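You operate a simulated robot arm through the tools that you are given. There is no shell and no other tool. Be economical: measure what you need, move in short steps, check, and stop when the job is done.

The job below is to be done with a simulated robot arm. You get a single attempt, and the scene is never put back.

TASK
Count the white trays on the gauging bench top, then put as many of the nozzle blocks from the gauging bench top in the kit tray there. Take the wiping pad from the gauging bench top and leave it on the upper deck of the packing trolley. Close the right drawer of the gauging bench. Take the steel block and leave it in the left bk bins. Close the packing bench drawer. Open the sorter six wide drawer, take the black computer mouse from the inside of the sorter six wide drawer and put it on the top of the green pass mat and shut the drawer again. Open the left tank door. Any order will do. Set down upright: wiping pad.

It is judged by the outcome, as a careful person would: the job done as asked, and still so three seconds after it is handed in. It fails if anything else is knocked over, pushed out of place, dropped, spilled or broken.

THE ROBOT
A 6-joint arm with a four-finger gripper on a trunk, on a base that drives. Base frame: it is fixed to the floor where the robot stands at the start and does not move with it; the origin is under the middle of the robot, x ahead of it, y to its left, z up; the surface under the hand at the start is at about z = 0.802. Readings come in m, degrees, newtons and seconds.
Its first joint turns from -166.0 to 166.0 degrees. Places, roughly: bins (19x17 cm) [-4.04, 0.04, 1.06]; black computer mouse (6x10x4 cm) [-1.3, -1.9, 0.8]; kit tray [1, 0.5, 0.75]; left tank door [2.6, -0.6, 0.4]; nozzle block [1.25, -0.5, 0.75]; packing bench drawer [1.8, 1.6, 0.5]; right drawer of the gauging bench [0.7, -0.4, 0.6]; sorter six wide drawer [-1.2, -2.1, 0.8]; steel block [0.75, 0.75, 0.75]; top of the green PASS mat (23x18 cm) [1.4, -2.98, 0.8]; upper deck of the packing trolley [2.5, 0.4, 0.7]; white tray (8x10x5 cm) [1.1, -0.6, 0.8]; wiping pad (7x10x7 cm) [0.8, 0.1, 0.8]. Payload 3.43 kg.
The tool frame sits at the grasp point between the pads (the TCP): z along the fingers, y along the line on which they close. The tips reach 0.03 m beyond it. Largest opening 0.12 m; the body of the gripper starts 0.085 m behind the TCP.
Orientation is that of the tool frame in the base frame, as [roll, pitch, yaw] about the fixed x, y, z axes, in that order (R = Rz(yaw) Ry(pitch) Rx(roll)). With the fingers straight down and closing along the base's y, the tool's x points along the base's -x, its y along +y and its z along -z.

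THE INTERFACE
- The arm moves only by the tool move_arm. Its argument "rows" is a list of rows, each a list of 2 entries, a list of its own where there are three numbers: the shift along the tool's x, y, z in units of 50 mm (1.0 is 50 mm), then the turn, a rotation vector about the tool's x, y, z in units of 5 degrees (1.0 is 5 degrees). In form: [[[dx, dy, dz], [ax, ay, az]], ...]. A call has 1 to 8 rows; each row shifts and turns the commanded pose from where the row before left it, along the tool's axes as they then stand. "gripper" is the opening, from 0 (shut) to 1 (fully open), set as the call begins (left out, the last holds). A call with a number of a shift or a turn outside -1 to 1 is refused whole. A row lasts 0.2 s, in which the tool goes at most 0.05 m and 8.6 degrees; a call with a longer step from one row to the next is refused whole, and so is a gripper value outside its range. A pose out of reach is approached as far as the arm can. The call stops where the force on the tool passes 40 N (or 10 N more than at its start, if that is more) or the arm is blocked; 0.2 s more then pass. The fingers move at their own pace and stop on an object; they squeeze with about 31 N. The grip force told is the motor's: it shows also when the fingers shut on nothing. Time passes only in rows, and 0.2 s behind the last, so rows that do not move let the fingers close. The reply holds the time, the measured pose of the TCP, the force on the tool along the base axes, the opening and the grip force, in the units named above and with some noise, with the torque about the TCP (base axes, N m) and any sound that the robot's microphone picked up.
- Cameras (640 x 400 px; columns grow to the right, rows downward): "scene" is now at [-0.2044, 0.162, 1.2388]; the picture's right is [-0.28, -0.96, 0.00], its down [-0.30, 0.08, -0.95] and it looks along [0.91, -0.27, -0.31] (base axes); focal length 269 px, centre (320, 200). "wrist" rides on the gripper at [0.071, -0.017, -0.121] in the tool frame; the picture's right is [0.23, 0.97, 0.00], its down [-0.81, 0.19, -0.55] and it looks along [-0.54, 0.13, 0.83] (tool axes); focal length 275 px, centre (320, 200). There is no depth. A picture from a camera that has moved, and an enlarged one, comes with that camera's place and axes in the base frame and with its lens.
- capture(camera): a new picture of that camera. The clock stands still meanwhile.
- steer(legs): drives the robot by 1 to 6 legs, each [ahead, turn to the left] in m and degrees, along the robot's own axes; the way and the turn of a leg run together, so that a leg with both is an arc; at most 1.5 m and 180 degrees a leg. The arm and the cameras ride along, it lands a little off, and it stops where it bumps. It gives what a move gives.
- head_to(pan, tilt): turns the head with the scene camera to pan (to the left, within 143 degrees either way) and tilt (down, from -29 to 69), counted from straight ahead of the robot. It gives what a move gives.
- zoom(camera, box): a new picture of the part [left, top, right, bottom] of that camera's present view, enlarged. The clock stands still meanwhile.
- sign_off(): hands the job in; it is judged then, once.

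Go step by step. Nothing tells you exact positions but the pictures and the camera data: compare them with the known pose of the tool, close in by small moves and look again before you grip or let go. The budget is 217 turns and 198 pictures, counting those below and the enlarged ones. Unless the task says otherwise, let go and move clear before handing in.

The tools are called as a command line: name --argument value ..., lists and objects as JSON in quotes. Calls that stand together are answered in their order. move_arm: Moves the arm, as the interface text tells. Its arguments: {"type":"object","properties":{"rows":{"type":"array"},"gripper":{"type":"number"}},"required":["rows"]} The other tools are called the same way: steer (legs) drives the base; head_to (pan, tilt) turns the head that bears the scene camera; capture (camera) takes a picture; zoom (camera, box) takes an enlarged picture of a part of a camera's view; sign_off () hands the job in.

At the start:

```text
time_s: 0.0
ee_pos: [0.7209, -0.1111, 1.1367]
tool_rot: [-180.0, 0.0, 179.9]
ft_force: [-0.1, 0.7, 0.9]
torque: [0.0, 0.01, 0.07]
grip_width: 0.1198
grip_force: 0.0
robot x, y, heading: [-0.0024, 0.0001, -0.1]
head pan, tilt: [-16.5, 17.3]
```

scene: 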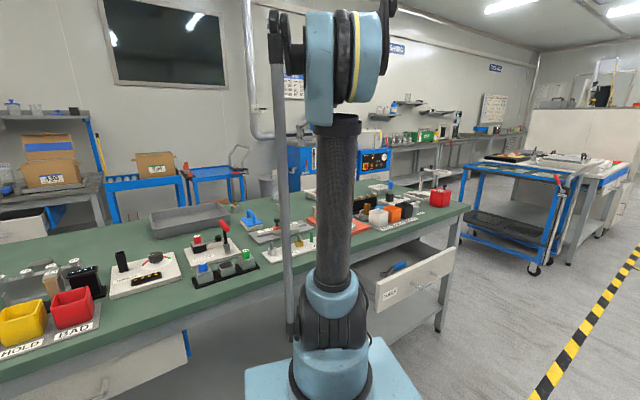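
wrist: 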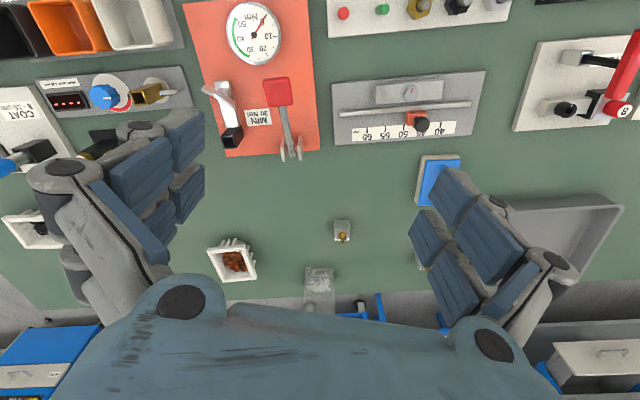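

The bench lies ahead with the right drawer open. I'll look around with the head first.

head_to --pan -50 --tilt 20

capture --camera "scene"

head_to --pan 20 --tilt 25

capture --camera "scene"

head_to --pan -120 --tilt 20

capture --camera "scene"

head_to --pan 140 --tilt 15

capture --camera "scene"

```text
time_s: 1.0
ee_pos: [0.7075, -0.1106, 1.1447]
tool_rot: [179.9, 0.6, -180.0]
ft_force: [-0.8, 0.1, 0.4]
torque: [0.03, 0.04, 0.01]
grip_width: 0.1204
grip_force: 0.0
robot x, y, heading: [0.0005, 0.0003, -0.1]
head pan, tilt: [-50.0, 20.0]
```

```text
195 pictures are left
camera scene: at [-0.234, 0.1173, 1.2347], right [-0.77, -0.64, 0.01], down [-0.23, 0.26, -0.94], along [0.6, -0.72, -0.35], focal length 269 px, centre (320, 200)
```

scene: 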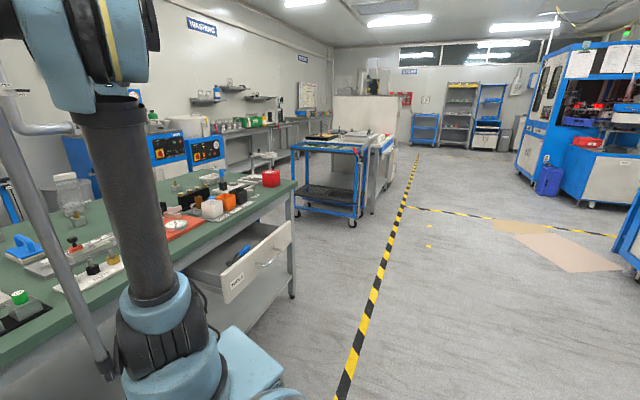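

```text
time_s: 2.4
ee_pos: [0.7081, -0.1099, 1.1449]
tool_rot: [-180.0, 0.7, -180.0]
ft_force: [1.1, 0.0, 0.0]
torque: [-0.01, -0.03, 0.0]
grip_width: 0.12
grip_force: 0.0
robot x, y, heading: [0.0002, 0.0005, -0.2]
head pan, tilt: [20.0, 25.0]
```

```text
194 pictures are left
camera scene: at [-0.2075, 0.22, 1.2263], right [0.34, -0.94, 0.0], down [-0.41, -0.14, -0.9], along [0.85, 0.31, -0.43], focal length 269 px, centre (320, 200)
```

scene: 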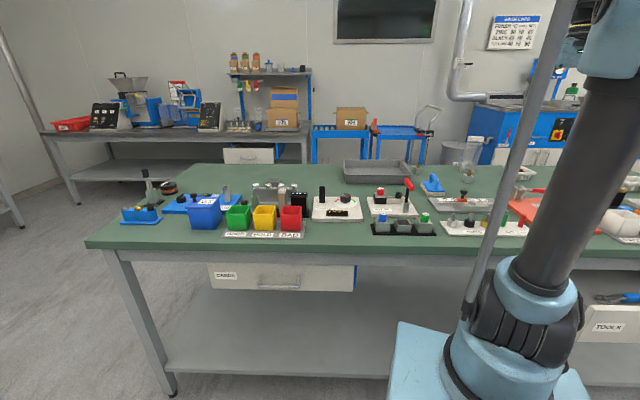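

```text
time_s: 4.6
ee_pos: [0.7077, -0.1104, 1.1454]
tool_rot: [-179.9, 0.6, 180.0]
ft_force: [1.1, -0.3, 0.5]
torque: [-0.03, -0.01, 0.0]
grip_width: 0.12
grip_force: 0.0
robot x, y, heading: [-0.0008, 0.0033, -0.0]
head pan, tilt: [-120.0, 20.0]
```

```text
193 pictures are left
camera scene: at [-0.3405, 0.1079, 1.2361], right [-0.87, 0.5, 0.01], down [0.16, 0.3, -0.94], along [-0.47, -0.81, -0.34], focal length 269 px, centre (320, 200)
```

scene: 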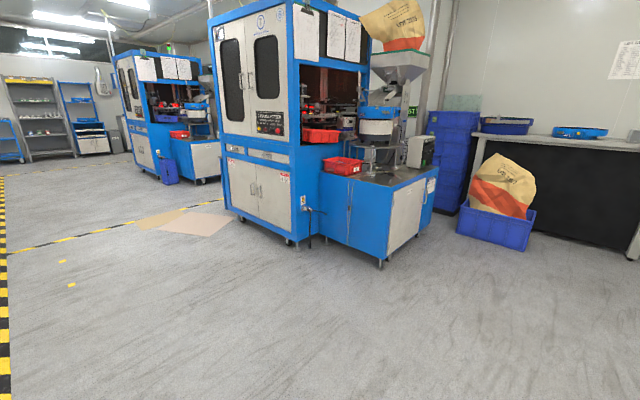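

```text
time_s: 8.3
ee_pos: [0.7081, -0.1114, 1.1444]
tool_rot: [180.0, 0.6, -179.9]
ft_force: [-0.4, 0.1, 0.6]
torque: [0.0, 0.02, 0.02]
grip_width: 0.12
grip_force: 0.0
robot x, y, heading: [0.0015, 0.0007, -0.2]
head pan, tilt: [140.0, 15.0]
```

```text
192 pictures are left
camera scene: at [-0.3654, 0.2487, 1.2446], right [0.64, 0.77, -0.01], down [0.19, -0.17, -0.97], along [-0.74, 0.62, -0.25], focal length 269 px, centre (320, 200)
```

scene: 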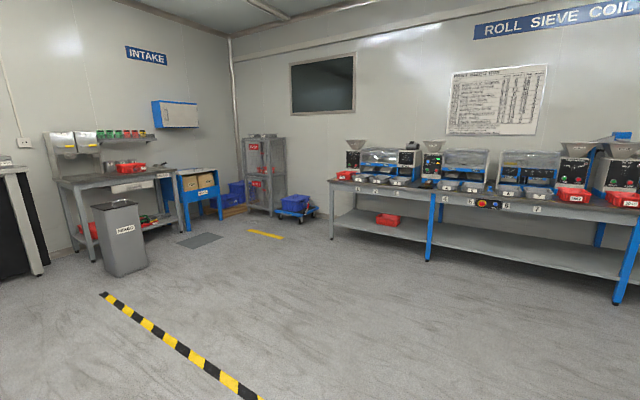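

Now close-up looks at the bench from the head.

head_to --pan 25 --tilt 25

zoom --camera "scene" --box '[100, 140, 360, 300]'

zoom --camera "scene" --box '[330, 130, 600, 300]'

head_to --pan -35 --tilt 25

zoom --camera "scene" --box '[200, 110, 460, 270]'

capture --camera "scene"

capture --camera "wrist"

```text
time_s: 10.2
ee_pos: [0.7079, -0.1095, 1.1445]
tool_rot: [-180.0, 0.6, 179.9]
ft_force: [-0.5, -0.4, 0.1]
torque: [0.02, 0.01, 0.03]
grip_width: 0.1201
grip_force: 0.1
robot x, y, heading: [0.0028, -0.0035, 0.2]
head pan, tilt: [25.0, 25.0]
```

```text
2.46 times, centred on (230, 220) of scene
camera zoom: at [-0.2106, 0.2276, 1.2263], right [0.42, -0.91, -0.01], down [-0.39, -0.18, -0.9], along [0.82, 0.38, -0.43], focal length 663 px, centre (542, 151)
```

zoom: 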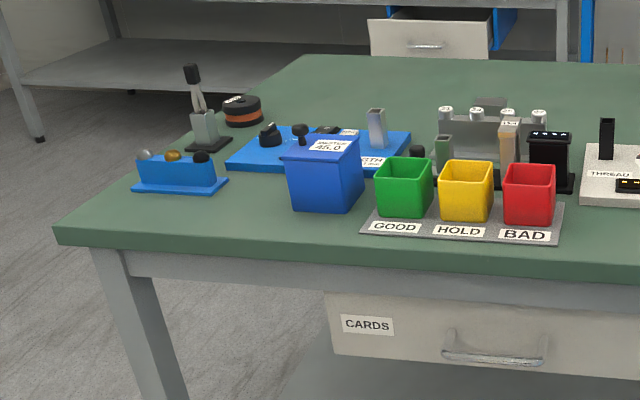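

```text
2.35 times, centred on (465, 215) of scene
camera zoom: at [-0.2106, 0.2276, 1.2263], right [0.42, -0.91, -0.01], down [-0.39, -0.18, -0.9], along [0.82, 0.38, -0.43], focal length 634 px, centre (-21, 165)
```

zoom: 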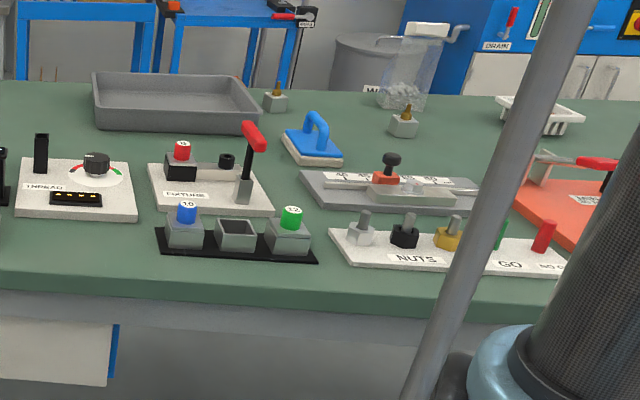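

```text
time_s: 11.5
ee_pos: [0.7079, -0.111, 1.1446]
tool_rot: [-180.0, 0.5, -180.0]
ft_force: [-0.6, 1.1, -0.3]
torque: [0.01, 0.01, 0.01]
grip_width: 0.1199
grip_force: 0.0
robot x, y, heading: [0.0017, 0.0003, -0.0]
head pan, tilt: [-35.0, 25.0]
```

```text
2.46 times, centred on (330, 190) of scene
camera zoom: at [-0.2186, 0.1358, 1.2264], right [-0.57, -0.82, 0.01], down [-0.36, 0.24, -0.9], along [0.74, -0.52, -0.43], focal length 663 px, centre (295, 225)
```

zoom: 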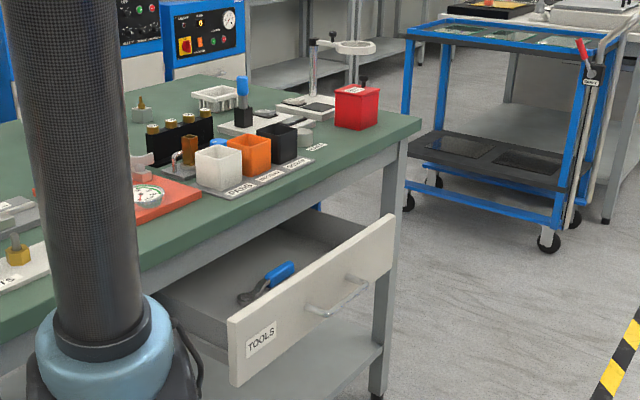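

```text
188 pictures are left
camera scene: at [-0.2186, 0.1358, 1.2264], right [-0.57, -0.82, 0.01], down [-0.36, 0.24, -0.9], along [0.74, -0.52, -0.43], focal length 269 px, centre (320, 200)
```

scene: 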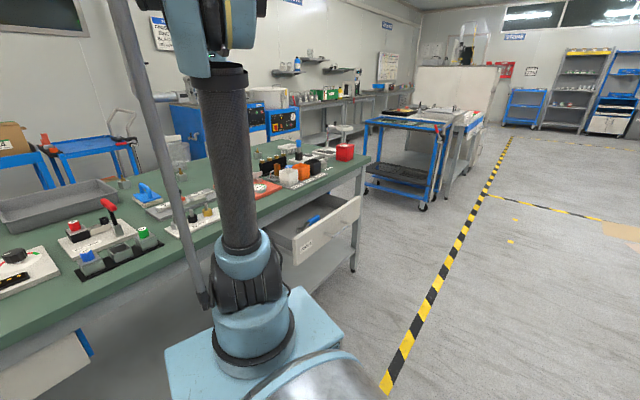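

```text
187 pictures are left
camera wrist: at [0.6355, -0.1275, 1.266], right [-0.23, 0.97, 0.0], down [0.8, 0.19, 0.56], along [0.55, 0.13, -0.83], focal length 275 px, centre (320, 200)
```

wrist: 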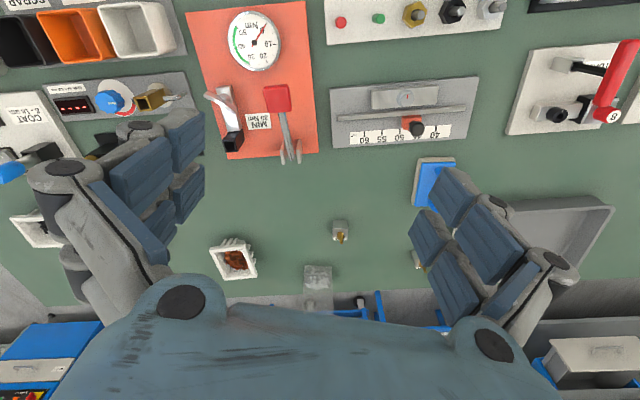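

Trays with scalloped rims, nozzle blocks, blue wiping pad and grey kit tray are seen; I'll survey the bench from above by moving the wrist camera left and then right.

move_arm --rows '[[[0, 1, 0], [0, 0, 0]], [[0, 1, 0], [0, 0, 0]], [[0, 1, 0], [0, 0, 0]], [[0, 1, 0], [0, 0, 0]], [[0, 1, 0], [0, 0, 0]], [[0, 1, 0], [0, 0, 0]], [[0, 1, 0], [0, 0, 0]], [[0, 1, 0], [0, 0, 0]]]' --gripper 0

capture --camera "wrist"

head_to --pan -35 --tilt 30

capture --camera "scene"

```text
time_s: 13.3
ee_pos: [0.7071, 0.2895, 1.1453]
tool_rot: [-180.0, 0.6, 180.0]
ft_force: [-0.2, 0.3, 0.7]
torque: [0.02, -0.02, -0.02]
grip_width: 0.0002
grip_force: 30.8
robot x, y, heading: [-0.0016, 0.0033, 0.1]
head pan, tilt: [-35.0, 25.0]
```

```text
186 pictures are left
camera wrist: at [0.6347, 0.2725, 1.2652], right [-0.23, 0.97, 0.0], down [0.8, 0.19, 0.56], along [0.55, 0.13, -0.83], focal length 275 px, centre (320, 200)
```

wrist: 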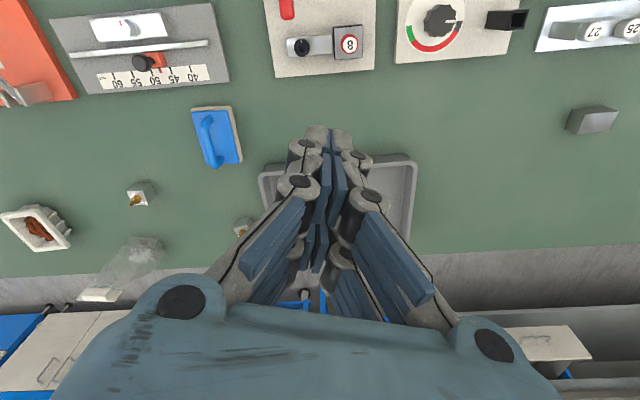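

```text
time_s: 14.0
ee_pos: [0.7067, 0.2893, 1.1434]
tool_rot: [-180.0, 0.7, -180.0]
ft_force: [0.5, 0.7, -1.0]
torque: [0.02, 0.02, 0.02]
grip_width: 0.0003
grip_force: 30.9
robot x, y, heading: [0.0017, 0.0028, -0.0]
head pan, tilt: [-35.0, 30.0]
```

```text
185 pictures are left
camera scene: at [-0.2201, 0.1368, 1.2185], right [-0.57, -0.82, 0.01], down [-0.42, 0.29, -0.86], along [0.7, -0.5, -0.51], focal length 269 px, centre (320, 200)
```

scene: 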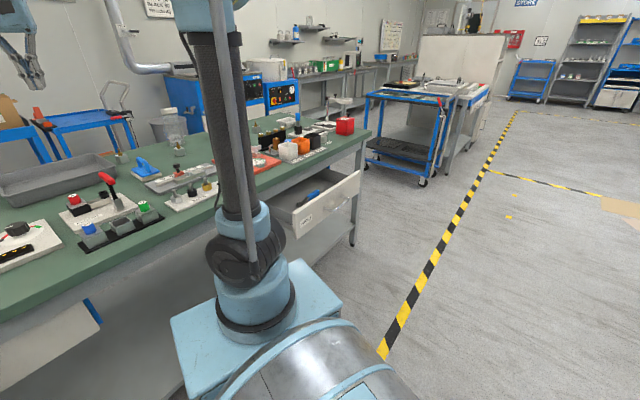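

Steel block is near (0.68, 0.74). Now view the right side of the bench.

move_arm --rows '[[[0, -1, 0], [0, 0, 0]], [[0, -1, 0], [0, 0, 0]], [[0, -1, 0], [0, 0, 0]], [[0, -1, 0], [0, 0, 0]], [[0, -1, 0], [0, 0, 0]], [[0, -1, 0], [0, 0, 0]], [[0, -1, 0], [0, 0, 0]], [[0, -1, 0], [0, 0, 0]]]'

move_arm --rows '[[[0, -1, 0], [0, 0, 0]], [[0, -1, 0], [0, 0, 0]], [[0, -1, 0], [0, 0, 0]], [[0, -1, 0], [0, 0, 0]], [[0, -1, 0], [0, 0, 0]], [[0, -1, 0], [0, 0, 0]], [[0, -1, 0], [0, 0, 0]], [[0, -1, 0], [0, 0, 0]]]'

capture --camera "wrist"

head_to --pan 15 --tilt 20

capture --camera "scene"

```text
time_s: 15.8
ee_pos: [0.705, -0.1125, 1.146]
tool_rot: [-180.0, 0.7, -179.9]
ft_force: [-1.0, 0.4, -0.5]
torque: [-0.01, 0.0, -0.05]
grip_width: 0.0001
grip_force: 31.5
robot x, y, heading: [-0.0001, 0.0008, 0.1]
head pan, tilt: [-35.0, 30.0]
```

```text
time_s: 17.6
ee_pos: [0.7073, -0.5079, 1.1464]
tool_rot: [180.0, 0.7, 180.0]
ft_force: [-0.6, 1.0, 0.8]
torque: [-0.04, -0.04, 0.01]
grip_width: 0.0
grip_force: 31.0
robot x, y, heading: [-0.0027, 0.0018, 0.2]
head pan, tilt: [-35.0, 30.0]
```

```text
184 pictures are left
camera wrist: at [0.6355, -0.5251, 1.268], right [-0.23, 0.97, 0.0], down [0.8, 0.19, 0.56], along [0.55, 0.13, -0.83], focal length 275 px, centre (320, 200)
```

wrist: 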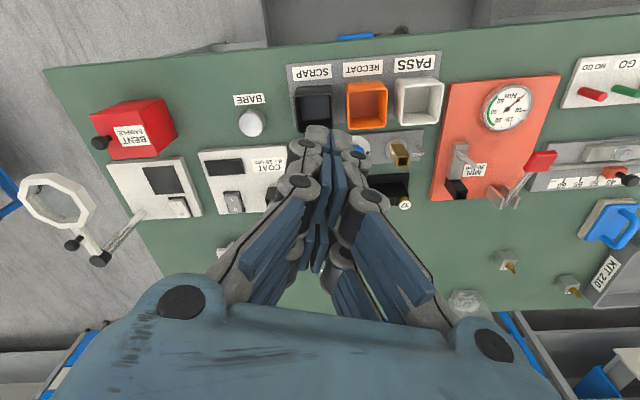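

```text
time_s: 18.7
ee_pos: [0.7082, -0.5078, 1.146]
tool_rot: [180.0, 0.5, -179.9]
ft_force: [0.3, -0.2, 0.3]
torque: [0.02, -0.01, 0.02]
grip_width: 0.0
grip_force: 31.2
robot x, y, heading: [0.0017, 0.0008, 0.1]
head pan, tilt: [15.0, 20.0]
```

```text
183 pictures are left
camera scene: at [-0.204, 0.2125, 1.2343], right [0.26, -0.97, 0.0], down [-0.34, -0.09, -0.94], along [0.9, 0.24, -0.35], focal length 269 px, centre (320, 200)
```

scene: 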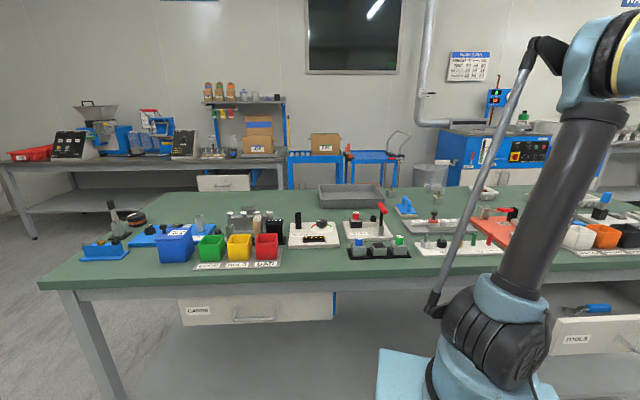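

Need a clear view around (1.15, -0.4); I'll zoom the scene camera there, and once more with the arm moved left.

move_arm --rows '[[[0, 1, 0], [0, 0, 0]], [[0, 1, 0], [0, 0, 0]], [[0, 1, 0], [0, 0, 0]], [[0, 1, 0], [0, 0, 0]], [[0, 1, 0], [0, 0, 0]]]' --gripper 1

capture --camera "wrist"

move_arm --rows '[[[0, 1, 0], [0, 0, 0]], [[0, 1, 0], [0, 0, 0]], [[0, 1, 0], [0, 0, 0]], [[0, 1, 0], [0, 0, 0]], [[0, 1, 0], [0, 0, 0]], [[0, 1, 0], [0, 0, 0]], [[0, 1, 0], [0, 0, 0]], [[0, 1, 0], [0, 0, 0]]]'

move_arm --rows '[[[0, 1, 0], [0, 0, 0]], [[0, 1, 0], [0, 0, 0]], [[0, 1, 0], [0, 0, 0]], [[0, 1, 0], [0, 0, 0]], [[0, 1, 0], [0, 0, 0]], [[0, 1, 0], [0, 0, 0]]]'

capture --camera "wrist"

head_to --pan -25 --tilt 20

zoom --camera "scene" --box '[180, 140, 460, 310]'

```text
time_s: 19.9
ee_pos: [0.7054, -0.2586, 1.144]
tool_rot: [-179.9, 0.7, 179.9]
ft_force: [0.1, -0.6, -0.3]
torque: [0.04, 0.04, -0.02]
grip_width: 0.1197
grip_force: 0.1
robot x, y, heading: [0.0004, -0.0036, 0.2]
head pan, tilt: [15.0, 20.0]
```

```text
182 pictures are left
camera wrist: at [0.6335, -0.2753, 1.2653], right [-0.23, 0.97, 0.0], down [0.8, 0.19, 0.56], along [0.55, 0.13, -0.83], focal length 275 px, centre (320, 200)
```

wrist: 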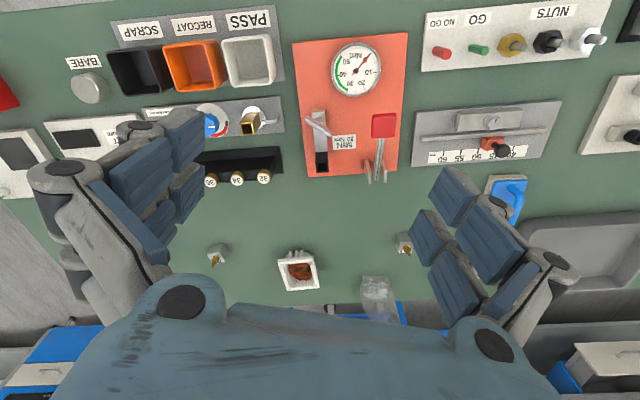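

```text
time_s: 21.7
ee_pos: [0.7059, 0.14, 1.1453]
tool_rot: [-179.9, 0.6, -180.0]
ft_force: [-0.6, -1.3, -1.0]
torque: [0.04, 0.03, -0.03]
grip_width: 0.12
grip_force: 0.1
robot x, y, heading: [-0.0011, -0.0028, -0.0]
head pan, tilt: [15.0, 20.0]
```

```text
time_s: 23.1
ee_pos: [0.707, 0.4407, 1.1429]
tool_rot: [-179.9, 0.7, 179.9]
ft_force: [-0.3, -0.7, 0.8]
torque: [0.08, -0.03, 0.01]
grip_width: 0.12
grip_force: 0.1
robot x, y, heading: [0.0019, -0.0015, 0.1]
head pan, tilt: [15.0, 20.0]
```

```text
181 pictures are left
camera wrist: at [0.6355, 0.4238, 1.2648], right [-0.23, 0.97, 0.0], down [0.8, 0.19, 0.56], along [0.55, 0.13, -0.83], focal length 275 px, centre (320, 200)
```

wrist: 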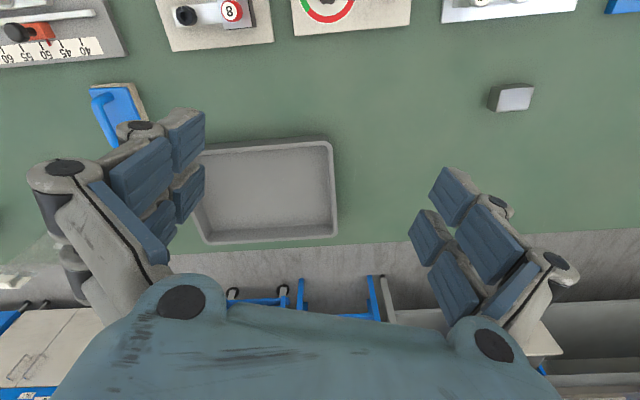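

```text
time_s: 24.2
ee_pos: [0.7074, 0.4395, 1.1434]
tool_rot: [180.0, 0.6, 180.0]
ft_force: [0.4, -0.8, -0.2]
torque: [-0.01, 0.01, -0.01]
grip_width: 0.1201
grip_force: 0.0
robot x, y, heading: [-0.0005, 0.0021, 0.1]
head pan, tilt: [-25.0, 20.0]
```

```text
2.29 times, centred on (320, 225) of scene
camera zoom: at [-0.2095, 0.1494, 1.2344], right [-0.42, -0.91, 0.01], down [-0.32, 0.14, -0.94], along [0.85, -0.4, -0.35], focal length 616 px, centre (320, 143)
```

zoom: 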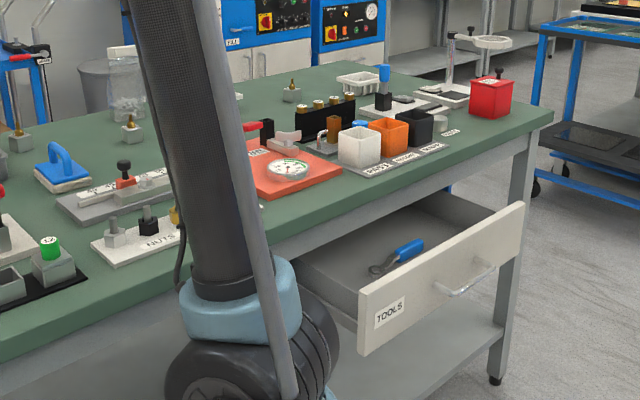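

Two white trays are on the bench (near (1.13,-0.21) and (1.14,-0.62)), so two of the three nozzle blocks go in the KIT 210 tray. I go to the block near (1.0, 0.0) for a closer look.

move_arm --rows '[[[-0.28, -0.88, 0.28], [0, 0, 0]], [[-0.28, -0.88, 0.28], [0, 0, 0]], [[-0.28, -0.88, 0.28], [0, 0, 0]], [[-0.28, -0.88, 0.28], [0, 0, 0]], [[-0.28, -0.88, 0.28], [0, 0, 0]]]' --gripper 0.7

move_arm --rows '[[[-0.28, -0.88, 0.28], [0, 0, 0]], [[-0.28, -0.88, 0.28], [0, 0, 0]], [[-0.28, -0.88, 0.28], [0, 0, 0]], [[-0.28, -0.88, 0.28], [0, 0, 0]], [[-0.28, -0.88, 0.28], [0, 0, 0]]]'

capture --camera "wrist"

head_to --pan 0 --tilt 30

capture --camera "scene"

```text
time_s: 25.4
ee_pos: [0.7762, 0.2196, 1.077]
tool_rot: [-180.0, 0.7, 180.0]
ft_force: [-0.1, 0.1, -0.2]
torque: [0.03, 0.0, -0.02]
grip_width: 0.0841
grip_force: 0.2
robot x, y, heading: [-0.0027, -0.0002, 0.0]
head pan, tilt: [-25.0, 20.0]
```

```text
time_s: 26.6
ee_pos: [0.8476, 0.001, 1.0064]
tool_rot: [180.0, 0.7, -180.0]
ft_force: [-1.3, 0.4, -0.6]
torque: [0.0, -0.05, 0.05]
grip_width: 0.084
grip_force: 0.0
robot x, y, heading: [0.0014, 0.0031, -0.1]
head pan, tilt: [-25.0, 20.0]
```

```text
179 pictures are left
camera wrist: at [0.7758, -0.0175, 1.1279], right [-0.23, 0.97, 0.0], down [0.8, 0.19, 0.56], along [0.55, 0.13, -0.83], focal length 275 px, centre (320, 200)
```

wrist: 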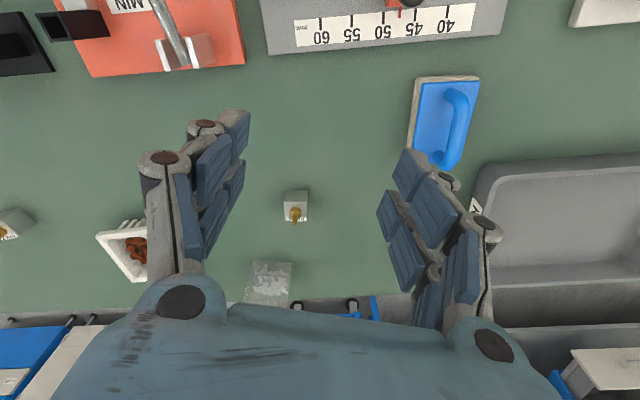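

```text
time_s: 27.5
ee_pos: [0.8478, -0.0002, 1.0064]
tool_rot: [-179.9, 0.5, -180.0]
ft_force: [-0.4, -0.2, 0.5]
torque: [0.0, 0.0, 0.03]
grip_width: 0.0841
grip_force: 0.0
robot x, y, heading: [-0.0008, -0.0001, 0.3]
head pan, tilt: [0.0, 30.0]
```

```text
178 pictures are left
camera scene: at [-0.2037, 0.1885, 1.2183], right [0.0, -1.0, 0.0], down [-0.51, 0.0, -0.86], along [0.86, 0.0, -0.51], focal length 269 px, centre (320, 200)
```

scene: 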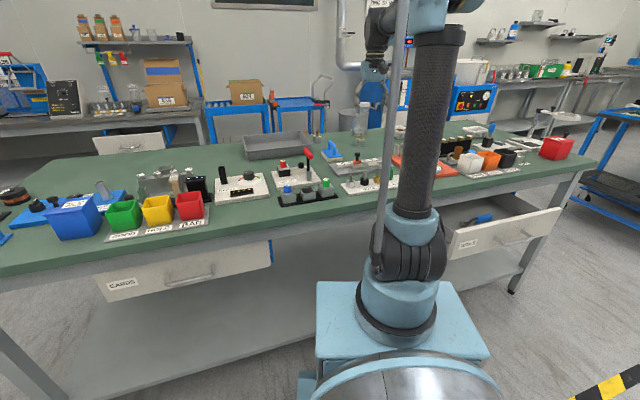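

The block sits at about (0.993, 0.0), turned ~15°. I move above it and align.

move_arm --rows '[[[-0.72, 0, 0.5], [0, 0, 0]], [[-0.72, 0, 0.5], [0, 0, 0]], [[-0.72, 0, 0.5], [0, 0, 0]], [[-0.72, 0, 0.5], [0, 0, 0]], [[0, 0, 0], [0, 0, -1]], [[0, 0, 0], [0, 0, -1]], [[0, 0, 0], [0, 0, -1]]]'

capture --camera "wrist"

zoom --camera "scene" --box '[280, 100, 440, 200]'

```text
time_s: 29.1
ee_pos: [0.993, -0.0022, 0.908]
tool_rot: [-179.8, 0.6, -164.8]
ft_force: [-0.4, 0.3, 0.5]
torque: [0.01, -0.04, -0.04]
grip_width: 0.0841
grip_force: 0.2
robot x, y, heading: [-0.002, 0.0036, -0.2]
head pan, tilt: [0.0, 30.0]
```

```text
177 pictures are left
camera wrist: at [0.9285, -0.0359, 1.0289], right [-0.48, 0.88, -0.01], down [0.73, 0.4, 0.56], along [0.5, 0.26, -0.83], focal length 275 px, centre (320, 200)
```

wrist: 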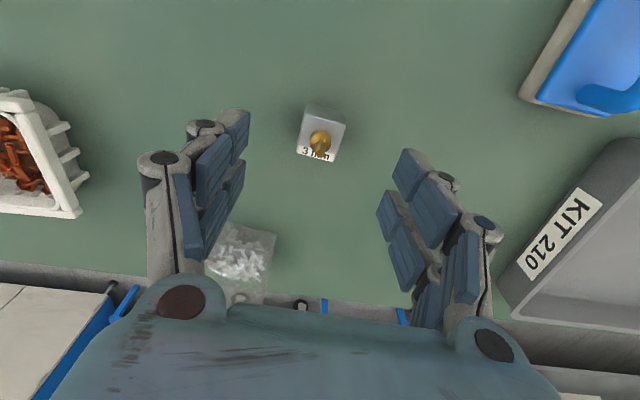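

```text
4.00 times, centred on (360, 150) of scene
camera zoom: at [-0.2036, 0.1886, 1.2183], right [0.0, -1.0, 0.0], down [-0.51, 0.0, -0.86], along [0.86, 0.0, -0.51], focal length 1077 px, centre (160, 400)
```

zoom: 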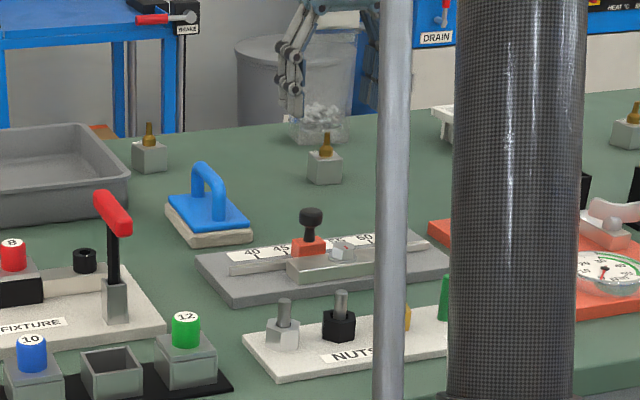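

Block centre is at about (1.001, 0.002), body about 3.5 cm wide. Descend and grip.

move_arm --rows '[[[-0.1, 0.04, 0.7], [0, 0, 0]], [[-0.08, 0, 0.7], [0, 0, 0]], [[0, 0, 0], [0, 0, 0]]]'

capture --camera "wrist"

zoom --camera "scene" --box '[310, 100, 410, 163]'

```text
time_s: 29.9
ee_pos: [1.0022, 0.0037, 0.8389]
tool_rot: [-179.7, 0.6, -165.0]
ft_force: [-0.4, -0.2, -0.3]
torque: [-0.01, -0.02, -0.01]
grip_width: 0.084
grip_force: 0.0
robot x, y, heading: [0.0014, 0.0006, -0.3]
head pan, tilt: [0.0, 30.0]
```

```text
175 pictures are left
camera wrist: at [0.9369, -0.0307, 0.9595], right [-0.47, 0.88, -0.01], down [0.73, 0.4, 0.56], along [0.5, 0.26, -0.83], focal length 275 px, centre (320, 200)
```

wrist: 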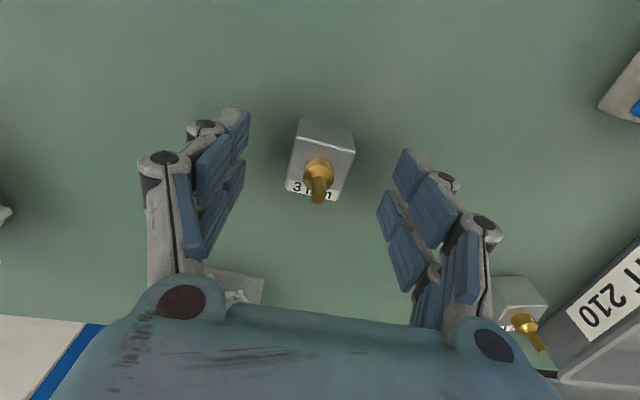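

```text
6.35 times, centred on (360, 132) of scene
camera zoom: at [-0.2036, 0.1886, 1.2183], right [0.0, -1.0, 0.0], down [-0.51, 0.0, -0.86], along [0.86, 0.0, -0.51], focal length 1710 px, centre (66, 635)
```

zoom: 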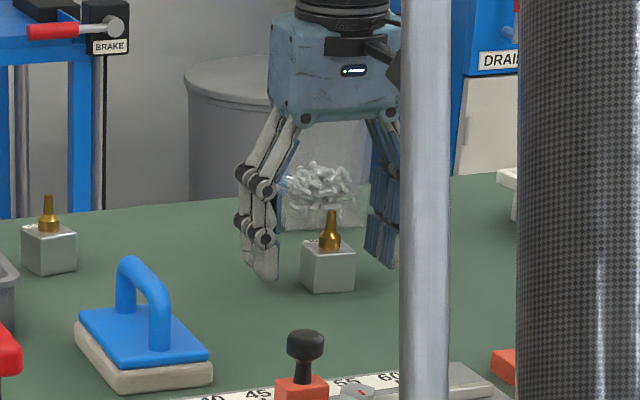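

Slightly back 6 mm toward the robot, then close.

move_arm --rows '[[[0.12, 0, 0], [0, 0, 0]]]'

move_arm --rows '[[[0, 0, 0], [0, 0, 0]], [[0, 0, 0], [0, 0, 0]], [[0, 0, 0], [0, 0, 0]]]' --gripper 0.1

move_arm --rows '[[[0, 0, -0.5], [0, 0, 0]], [[0, 0, -1], [0, 0, 0]], [[0, 0, -1], [0, 0, 0]]]'

capture --camera "wrist"

```text
time_s: 30.3
ee_pos: [0.9962, 0.0019, 0.8383]
tool_rot: [-179.8, 0.5, -165.0]
ft_force: [0.2, -0.7, 1.1]
torque: [0.01, 0.01, -0.01]
grip_width: 0.0838
grip_force: 0.1
robot x, y, heading: [0.0005, 0.0044, -0.3]
head pan, tilt: [0.0, 30.0]
```

```text
time_s: 31.1
ee_pos: [0.9972, 0.0012, 0.8382]
tool_rot: [-179.8, 0.5, -165.1]
ft_force: [0.3, -0.3, 0.8]
torque: [-0.02, 0.0, 0.0]
grip_width: 0.0313
grip_force: 31.2
robot x, y, heading: [0.0016, -0.0012, -0.4]
head pan, tilt: [0.0, 30.0]
```

```text
time_s: 31.9
ee_pos: [0.9961, 0.0, 0.9641]
tool_rot: [-179.8, 0.6, -165.1]
ft_force: [0.4, -0.8, -0.8]
torque: [-0.03, 0.01, -0.02]
grip_width: 0.0313
grip_force: 30.7
robot x, y, heading: [0.0011, -0.0005, 0.2]
head pan, tilt: [0.0, 30.0]
```

```text
173 pictures are left
camera wrist: at [0.9314, -0.0345, 1.086], right [-0.47, 0.88, -0.01], down [0.73, 0.4, 0.56], along [0.5, 0.26, -0.83], focal length 275 px, centre (320, 200)
```

wrist: 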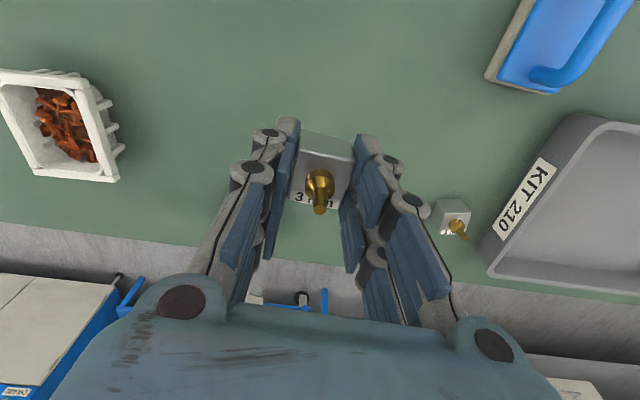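

Block one is held. Carry it over the kit tray.

move_arm --rows '[[[-0.11, 0.97, 0], [0, 0, 0]], [[-0.11, 0.97, 0], [0, 0, 0]], [[-0.11, 0.97, 0], [0, 0, 0]], [[-0.11, 0.97, 0], [0, 0, 0]], [[-0.11, 0.97, 0], [0, 0, 0]], [[-0.11, 0.97, 0], [0, 0, 0]], [[-0.11, 0.97, 0], [0, 0, 0]], [[-0.11, 0.97, 0], [0, 0, 0]]]'

move_arm --rows '[[[-0.11, 0.97, 0], [0, 0, 0]]]'

capture --camera "wrist"

zoom --camera "scene" --box '[220, 90, 380, 190]'

```text
time_s: 33.7
ee_pos: [0.9368, 0.3877, 0.9607]
tool_rot: [-179.8, 0.7, -165.2]
ft_force: [0.1, -0.8, -0.5]
torque: [0.05, 0.07, -0.02]
grip_width: 0.0315
grip_force: 30.4
robot x, y, heading: [-0.0006, 0.0017, -0.2]
head pan, tilt: [0.0, 30.0]
```

```text
time_s: 34.1
ee_pos: [0.9295, 0.4352, 0.9621]
tool_rot: [-179.8, 0.6, -165.1]
ft_force: [-0.7, -0.7, -0.5]
torque: [0.1, 0.01, 0.04]
grip_width: 0.0315
grip_force: 31.1
robot x, y, heading: [-0.0011, 0.0011, 0.2]
head pan, tilt: [0.0, 30.0]
```

```text
172 pictures are left
camera wrist: at [0.8641, 0.4011, 1.083], right [-0.47, 0.88, -0.01], down [0.73, 0.39, 0.56], along [0.5, 0.26, -0.83], focal length 275 px, centre (320, 200)
```

wrist: 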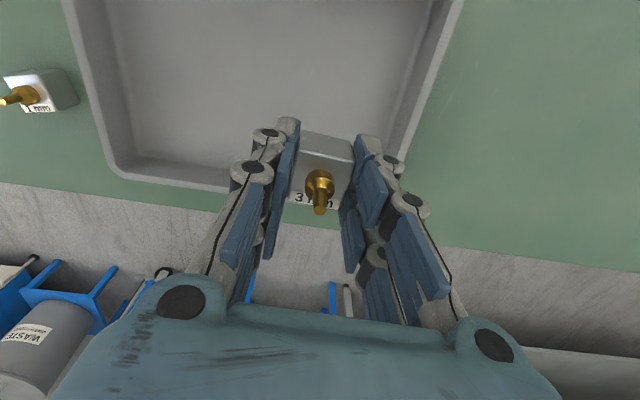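

```text
4.00 times, centred on (300, 140) of scene
camera zoom: at [-0.2036, 0.1885, 1.2183], right [0.0, -1.0, 0.0], down [-0.51, 0.0, -0.86], along [0.86, 0.0, -0.51], focal length 1077 px, centre (400, 440)
```

zoom: 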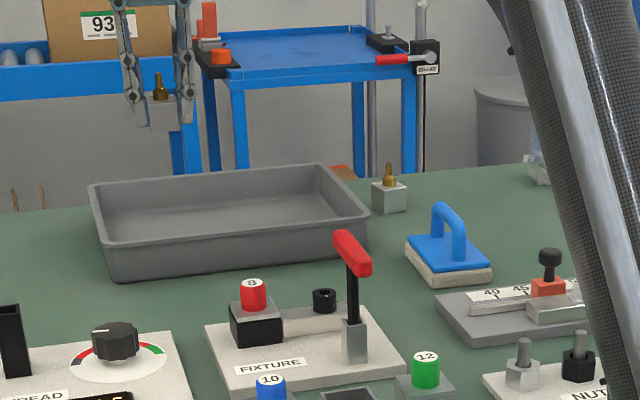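

Position is within the tray. Lower gently and release.

move_arm --rows '[[[0, 0, 0.8], [0, 0, 0]], [[0, 0, 0.8], [0, 0, 0]], [[0, 0, 0.5], [0, 0, 0]], [[0, 0, 0.15], [0, 0, 0]]]'

zoom --camera "scene" --box '[220, 90, 380, 190]'

```text
time_s: 35.1
ee_pos: [0.9321, 0.4355, 0.8485]
tool_rot: [-179.8, 0.5, -165.1]
ft_force: [-0.1, 0.1, -1.3]
torque: [-0.01, 0.0, -0.01]
grip_width: 0.0317
grip_force: 31.4
robot x, y, heading: [-0.0012, 0.0026, -0.0]
head pan, tilt: [0.0, 30.0]
```

```text
4.00 times, centred on (300, 140) of scene
camera zoom: at [-0.2036, 0.1887, 1.2183], right [0.0, -1.0, 0.0], down [-0.51, 0.0, -0.86], along [0.86, 0.0, -0.51], focal length 1077 px, centre (400, 440)
```

zoom: 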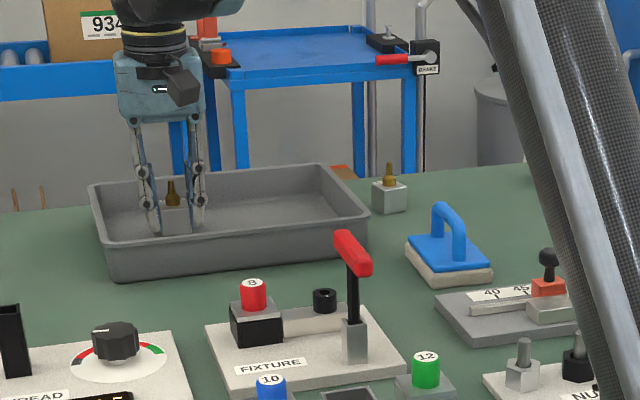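

move_arm --rows '[[[0, 0, 0.06], [0, 0, 0]], [[0, 0, 0.06], [0, 0, 0]]]'

move_arm --rows '[[[0, 0, 0], [0, 0, 0]], [[0, 0, 0], [0, 0, 0]]]' --gripper 0.42

move_arm --rows '[[[0, 0, -0.5], [0, 0, 0]], [[0, 0, -1], [0, 0, 0]], [[0, 0, -1], [0, 0, 0]], [[0, -0.9, 0], [0, 0, 0]], [[0, -0.9, 0], [0, 0, 0]], [[0, -0.9, 0], [0, 0, 0]]]'

capture --camera "wrist"

zoom --camera "scene" --box '[220, 90, 380, 190]'

```text
time_s: 35.7
ee_pos: [0.9329, 0.437, 0.8444]
tool_rot: [-179.8, 0.6, -165.1]
ft_force: [0.6, 0.1, 3.3]
torque: [0.04, 0.01, 0.02]
grip_width: 0.0314
grip_force: 31.3
robot x, y, heading: [-0.0028, -0.0024, -0.3]
head pan, tilt: [0.0, 30.0]
```

```text
time_s: 36.3
ee_pos: [0.9315, 0.4375, 0.8447]
tool_rot: [-179.8, 0.6, -165.0]
ft_force: [-1.0, -0.2, -0.2]
torque: [0.03, 0.04, 0.01]
grip_width: 0.0504
grip_force: 0.0
robot x, y, heading: [0.0043, -0.002, 0.1]
head pan, tilt: [0.0, 30.0]
```

```text
time_s: 37.7
ee_pos: [0.9652, 0.3062, 0.9678]
tool_rot: [-179.8, 0.6, -165.0]
ft_force: [-0.1, 0.3, -0.7]
torque: [-0.07, -0.03, 0.01]
grip_width: 0.0503
grip_force: 0.1
robot x, y, heading: [-0.0022, -0.0026, -0.2]
head pan, tilt: [0.0, 30.0]
```

```text
169 pictures are left
camera wrist: at [0.9004, 0.271, 1.0892], right [-0.47, 0.88, -0.01], down [0.73, 0.4, 0.56], along [0.5, 0.26, -0.83], focal length 275 px, centre (320, 200)
```

wrist: 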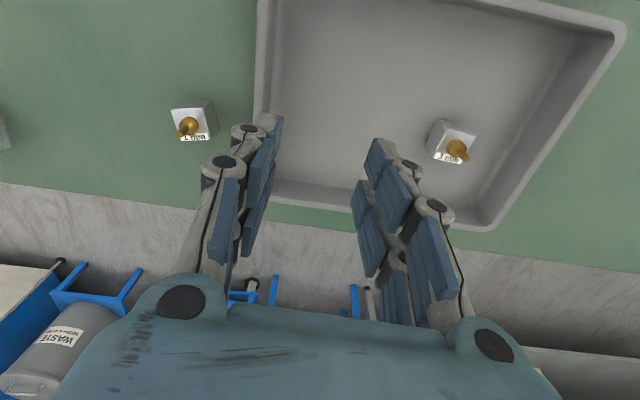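

```text
4.00 times, centred on (300, 140) of scene
camera zoom: at [-0.2037, 0.1887, 1.2182], right [0.0, -1.0, 0.0], down [-0.51, 0.0, -0.86], along [0.86, 0.0, -0.51], focal length 1077 px, centre (400, 440)
```

zoom: 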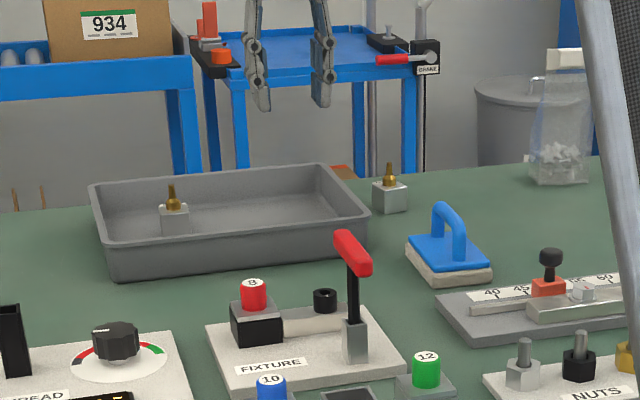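

Block one stands in the tray. Zoom on block two.

zoom --camera "wrist" --box '[140, 80, 268, 160]'

```text
5.00 times, centred on (204, 120) of wrist
camera zoom: at [0.9004, 0.271, 1.0892], right [-0.47, 0.88, -0.01], down [0.73, 0.4, 0.56], along [0.5, 0.26, -0.83], focal length 1376 px, centre (900, 600)
```

zoom: 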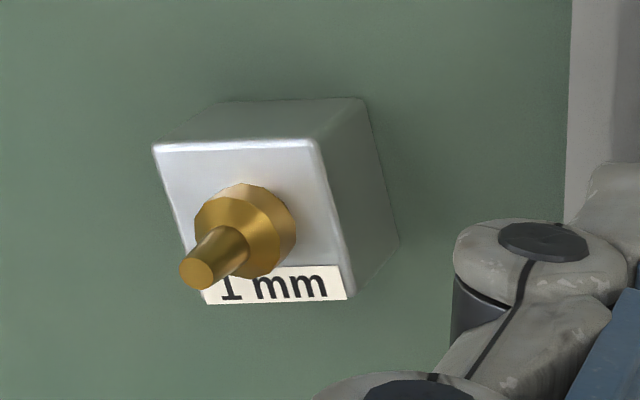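

Block two centre at about (1.036, 0.203), turned ~31°. Rotate, move over, and descend to a hover.

move_arm --rows '[[[0, 0, 0], [0, 0, -0.8]], [[0, 0, 0], [0, 0, -0.8]], [[0, 0, 0], [0, 0, -0.8]], [[0, 0, 0], [0, 0, -0.8]], [[-0.05, -0.83, 0], [0, 0, 0]], [[-0.05, -0.83, 0], [0, 0, 0]], [[-0.05, -0.83, 0], [0, 0, 0]], [[0, 0, 0.9], [0, 0, 0]]]'

capture --camera "wrist"

```text
time_s: 39.5
ee_pos: [1.0363, 0.2028, 0.9237]
tool_rot: [-179.6, 0.6, -149.0]
ft_force: [-1.2, -0.4, 0.1]
torque: [-0.01, -0.04, -0.01]
grip_width: 0.0503
grip_force: 0.0
robot x, y, heading: [0.0011, 0.0026, -0.3]
head pan, tilt: [0.0, 30.0]
```

```text
166 pictures are left
camera wrist: at [0.9819, 0.151, 1.0457], right [-0.7, 0.72, -0.01], down [0.59, 0.58, 0.56], along [0.41, 0.39, -0.83], focal length 275 px, centre (320, 200)
```

wrist: 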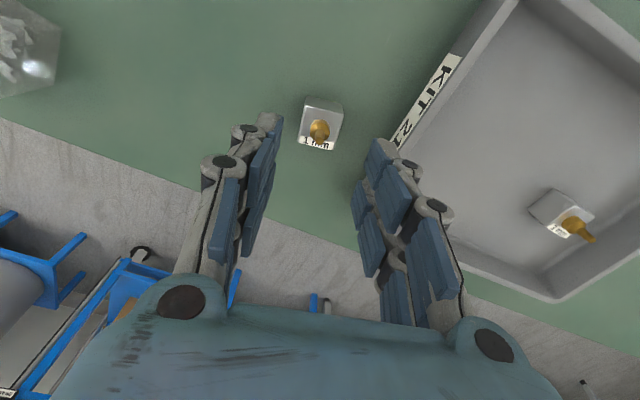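

move_arm --rows '[[[0, 0, 0.9], [0, 0, 0]], [[0.03, 0, 0.8], [0, 0, 0]], [[0, 0, 0], [0, 0, 0]]]'

capture --camera "wrist"

zoom --camera "scene" --box '[250, 90, 410, 190]'

```text
time_s: 40.3
ee_pos: [1.0358, 0.2011, 0.8385]
tool_rot: [-179.6, 0.6, -148.9]
ft_force: [-0.4, 0.4, -0.7]
torque: [0.01, 0.02, 0.04]
grip_width: 0.0502
grip_force: 0.0
robot x, y, heading: [0.001, 0.0028, 0.2]
head pan, tilt: [0.0, 30.0]
```

```text
165 pictures are left
camera wrist: at [0.9832, 0.15, 0.9599], right [-0.7, 0.72, -0.01], down [0.59, 0.58, 0.56], along [0.41, 0.39, -0.83], focal length 275 px, centre (320, 200)
```

wrist: 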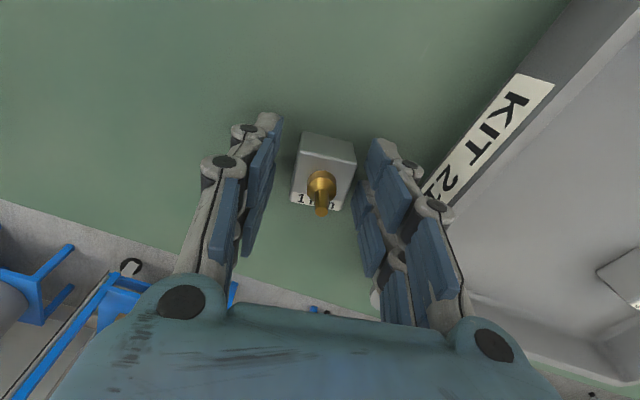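

```text
4.00 times, centred on (330, 140) of scene
camera zoom: at [-0.2036, 0.1886, 1.2183], right [0.0, -1.0, 0.0], down [-0.51, 0.0, -0.86], along [0.86, 0.0, -0.51], focal length 1077 px, centre (280, 440)
```

zoom: 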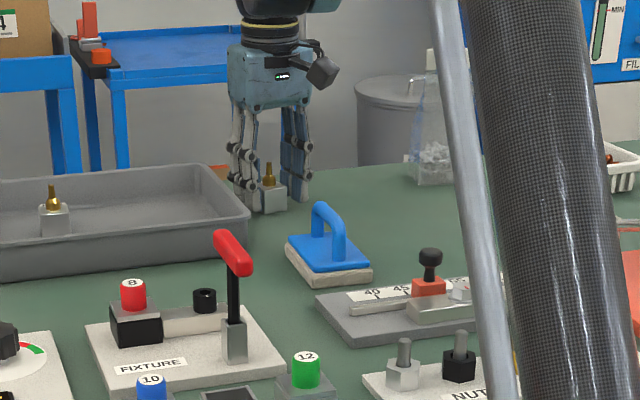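

move_arm --rows '[[[0, 0, 0], [0, 0, 0]], [[0, 0, 0], [0, 0, 0]], [[0, 0, 0], [0, 0, 0]]]' --gripper 0.1

move_arm --rows '[[[0, 0, -0.8], [0, 0, 0]], [[0, 0, -0.9], [0, 0, 0]], [[0, 0, -0.7], [0, 0, 0]], [[-0.05, 0.8, 0], [0, 0, 0]], [[-0.05, 0.8, 0], [0, 0, 0]], [[-0.05, 0.8, 0], [0, 0, 0]], [[-0.05, 0.8, 0], [0, 0, 0]]]'

capture --camera "wrist"

zoom --camera "scene" --box '[220, 90, 380, 190]'

```text
time_s: 41.1
ee_pos: [1.0371, 0.2008, 0.8385]
tool_rot: [-179.6, 0.5, -148.9]
ft_force: [-1.1, 0.2, -0.7]
torque: [0.0, -0.02, 0.02]
grip_width: 0.0315
grip_force: 30.6
robot x, y, heading: [-0.0025, -0.0002, -0.0]
head pan, tilt: [0.0, 30.0]
```

```text
time_s: 42.7
ee_pos: [0.961, 0.3424, 0.9603]
tool_rot: [-179.7, 0.5, -149.1]
ft_force: [0.5, -1.1, -1.3]
torque: [0.02, 0.05, -0.05]
grip_width: 0.0316
grip_force: 31.3
robot x, y, heading: [0.0, 0.0052, -0.2]
head pan, tilt: [0.0, 30.0]
```

```text
163 pictures are left
camera wrist: at [0.9072, 0.2919, 1.0815], right [-0.7, 0.72, -0.01], down [0.59, 0.58, 0.56], along [0.41, 0.39, -0.83], focal length 275 px, centre (320, 200)
```

wrist: 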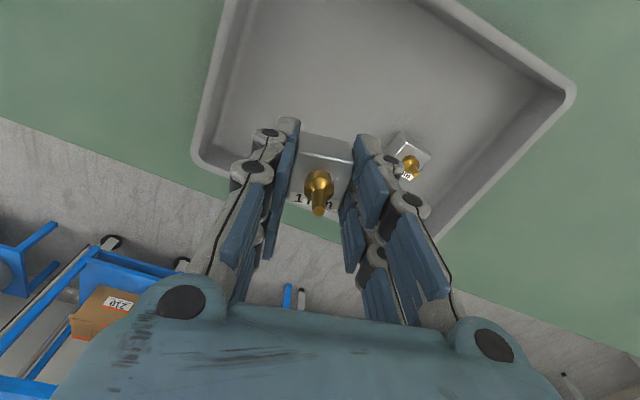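

```text
4.00 times, centred on (300, 140) of scene
camera zoom: at [-0.2034, 0.1885, 1.2183], right [0.0, -1.0, 0.0], down [-0.51, 0.0, -0.86], along [0.86, 0.0, -0.51], focal length 1077 px, centre (400, 440)
```

zoom: 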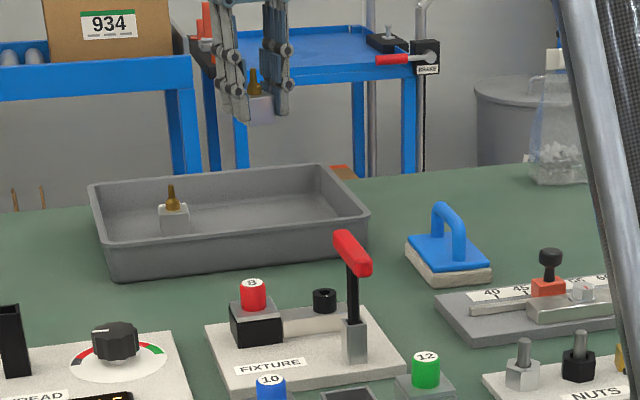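

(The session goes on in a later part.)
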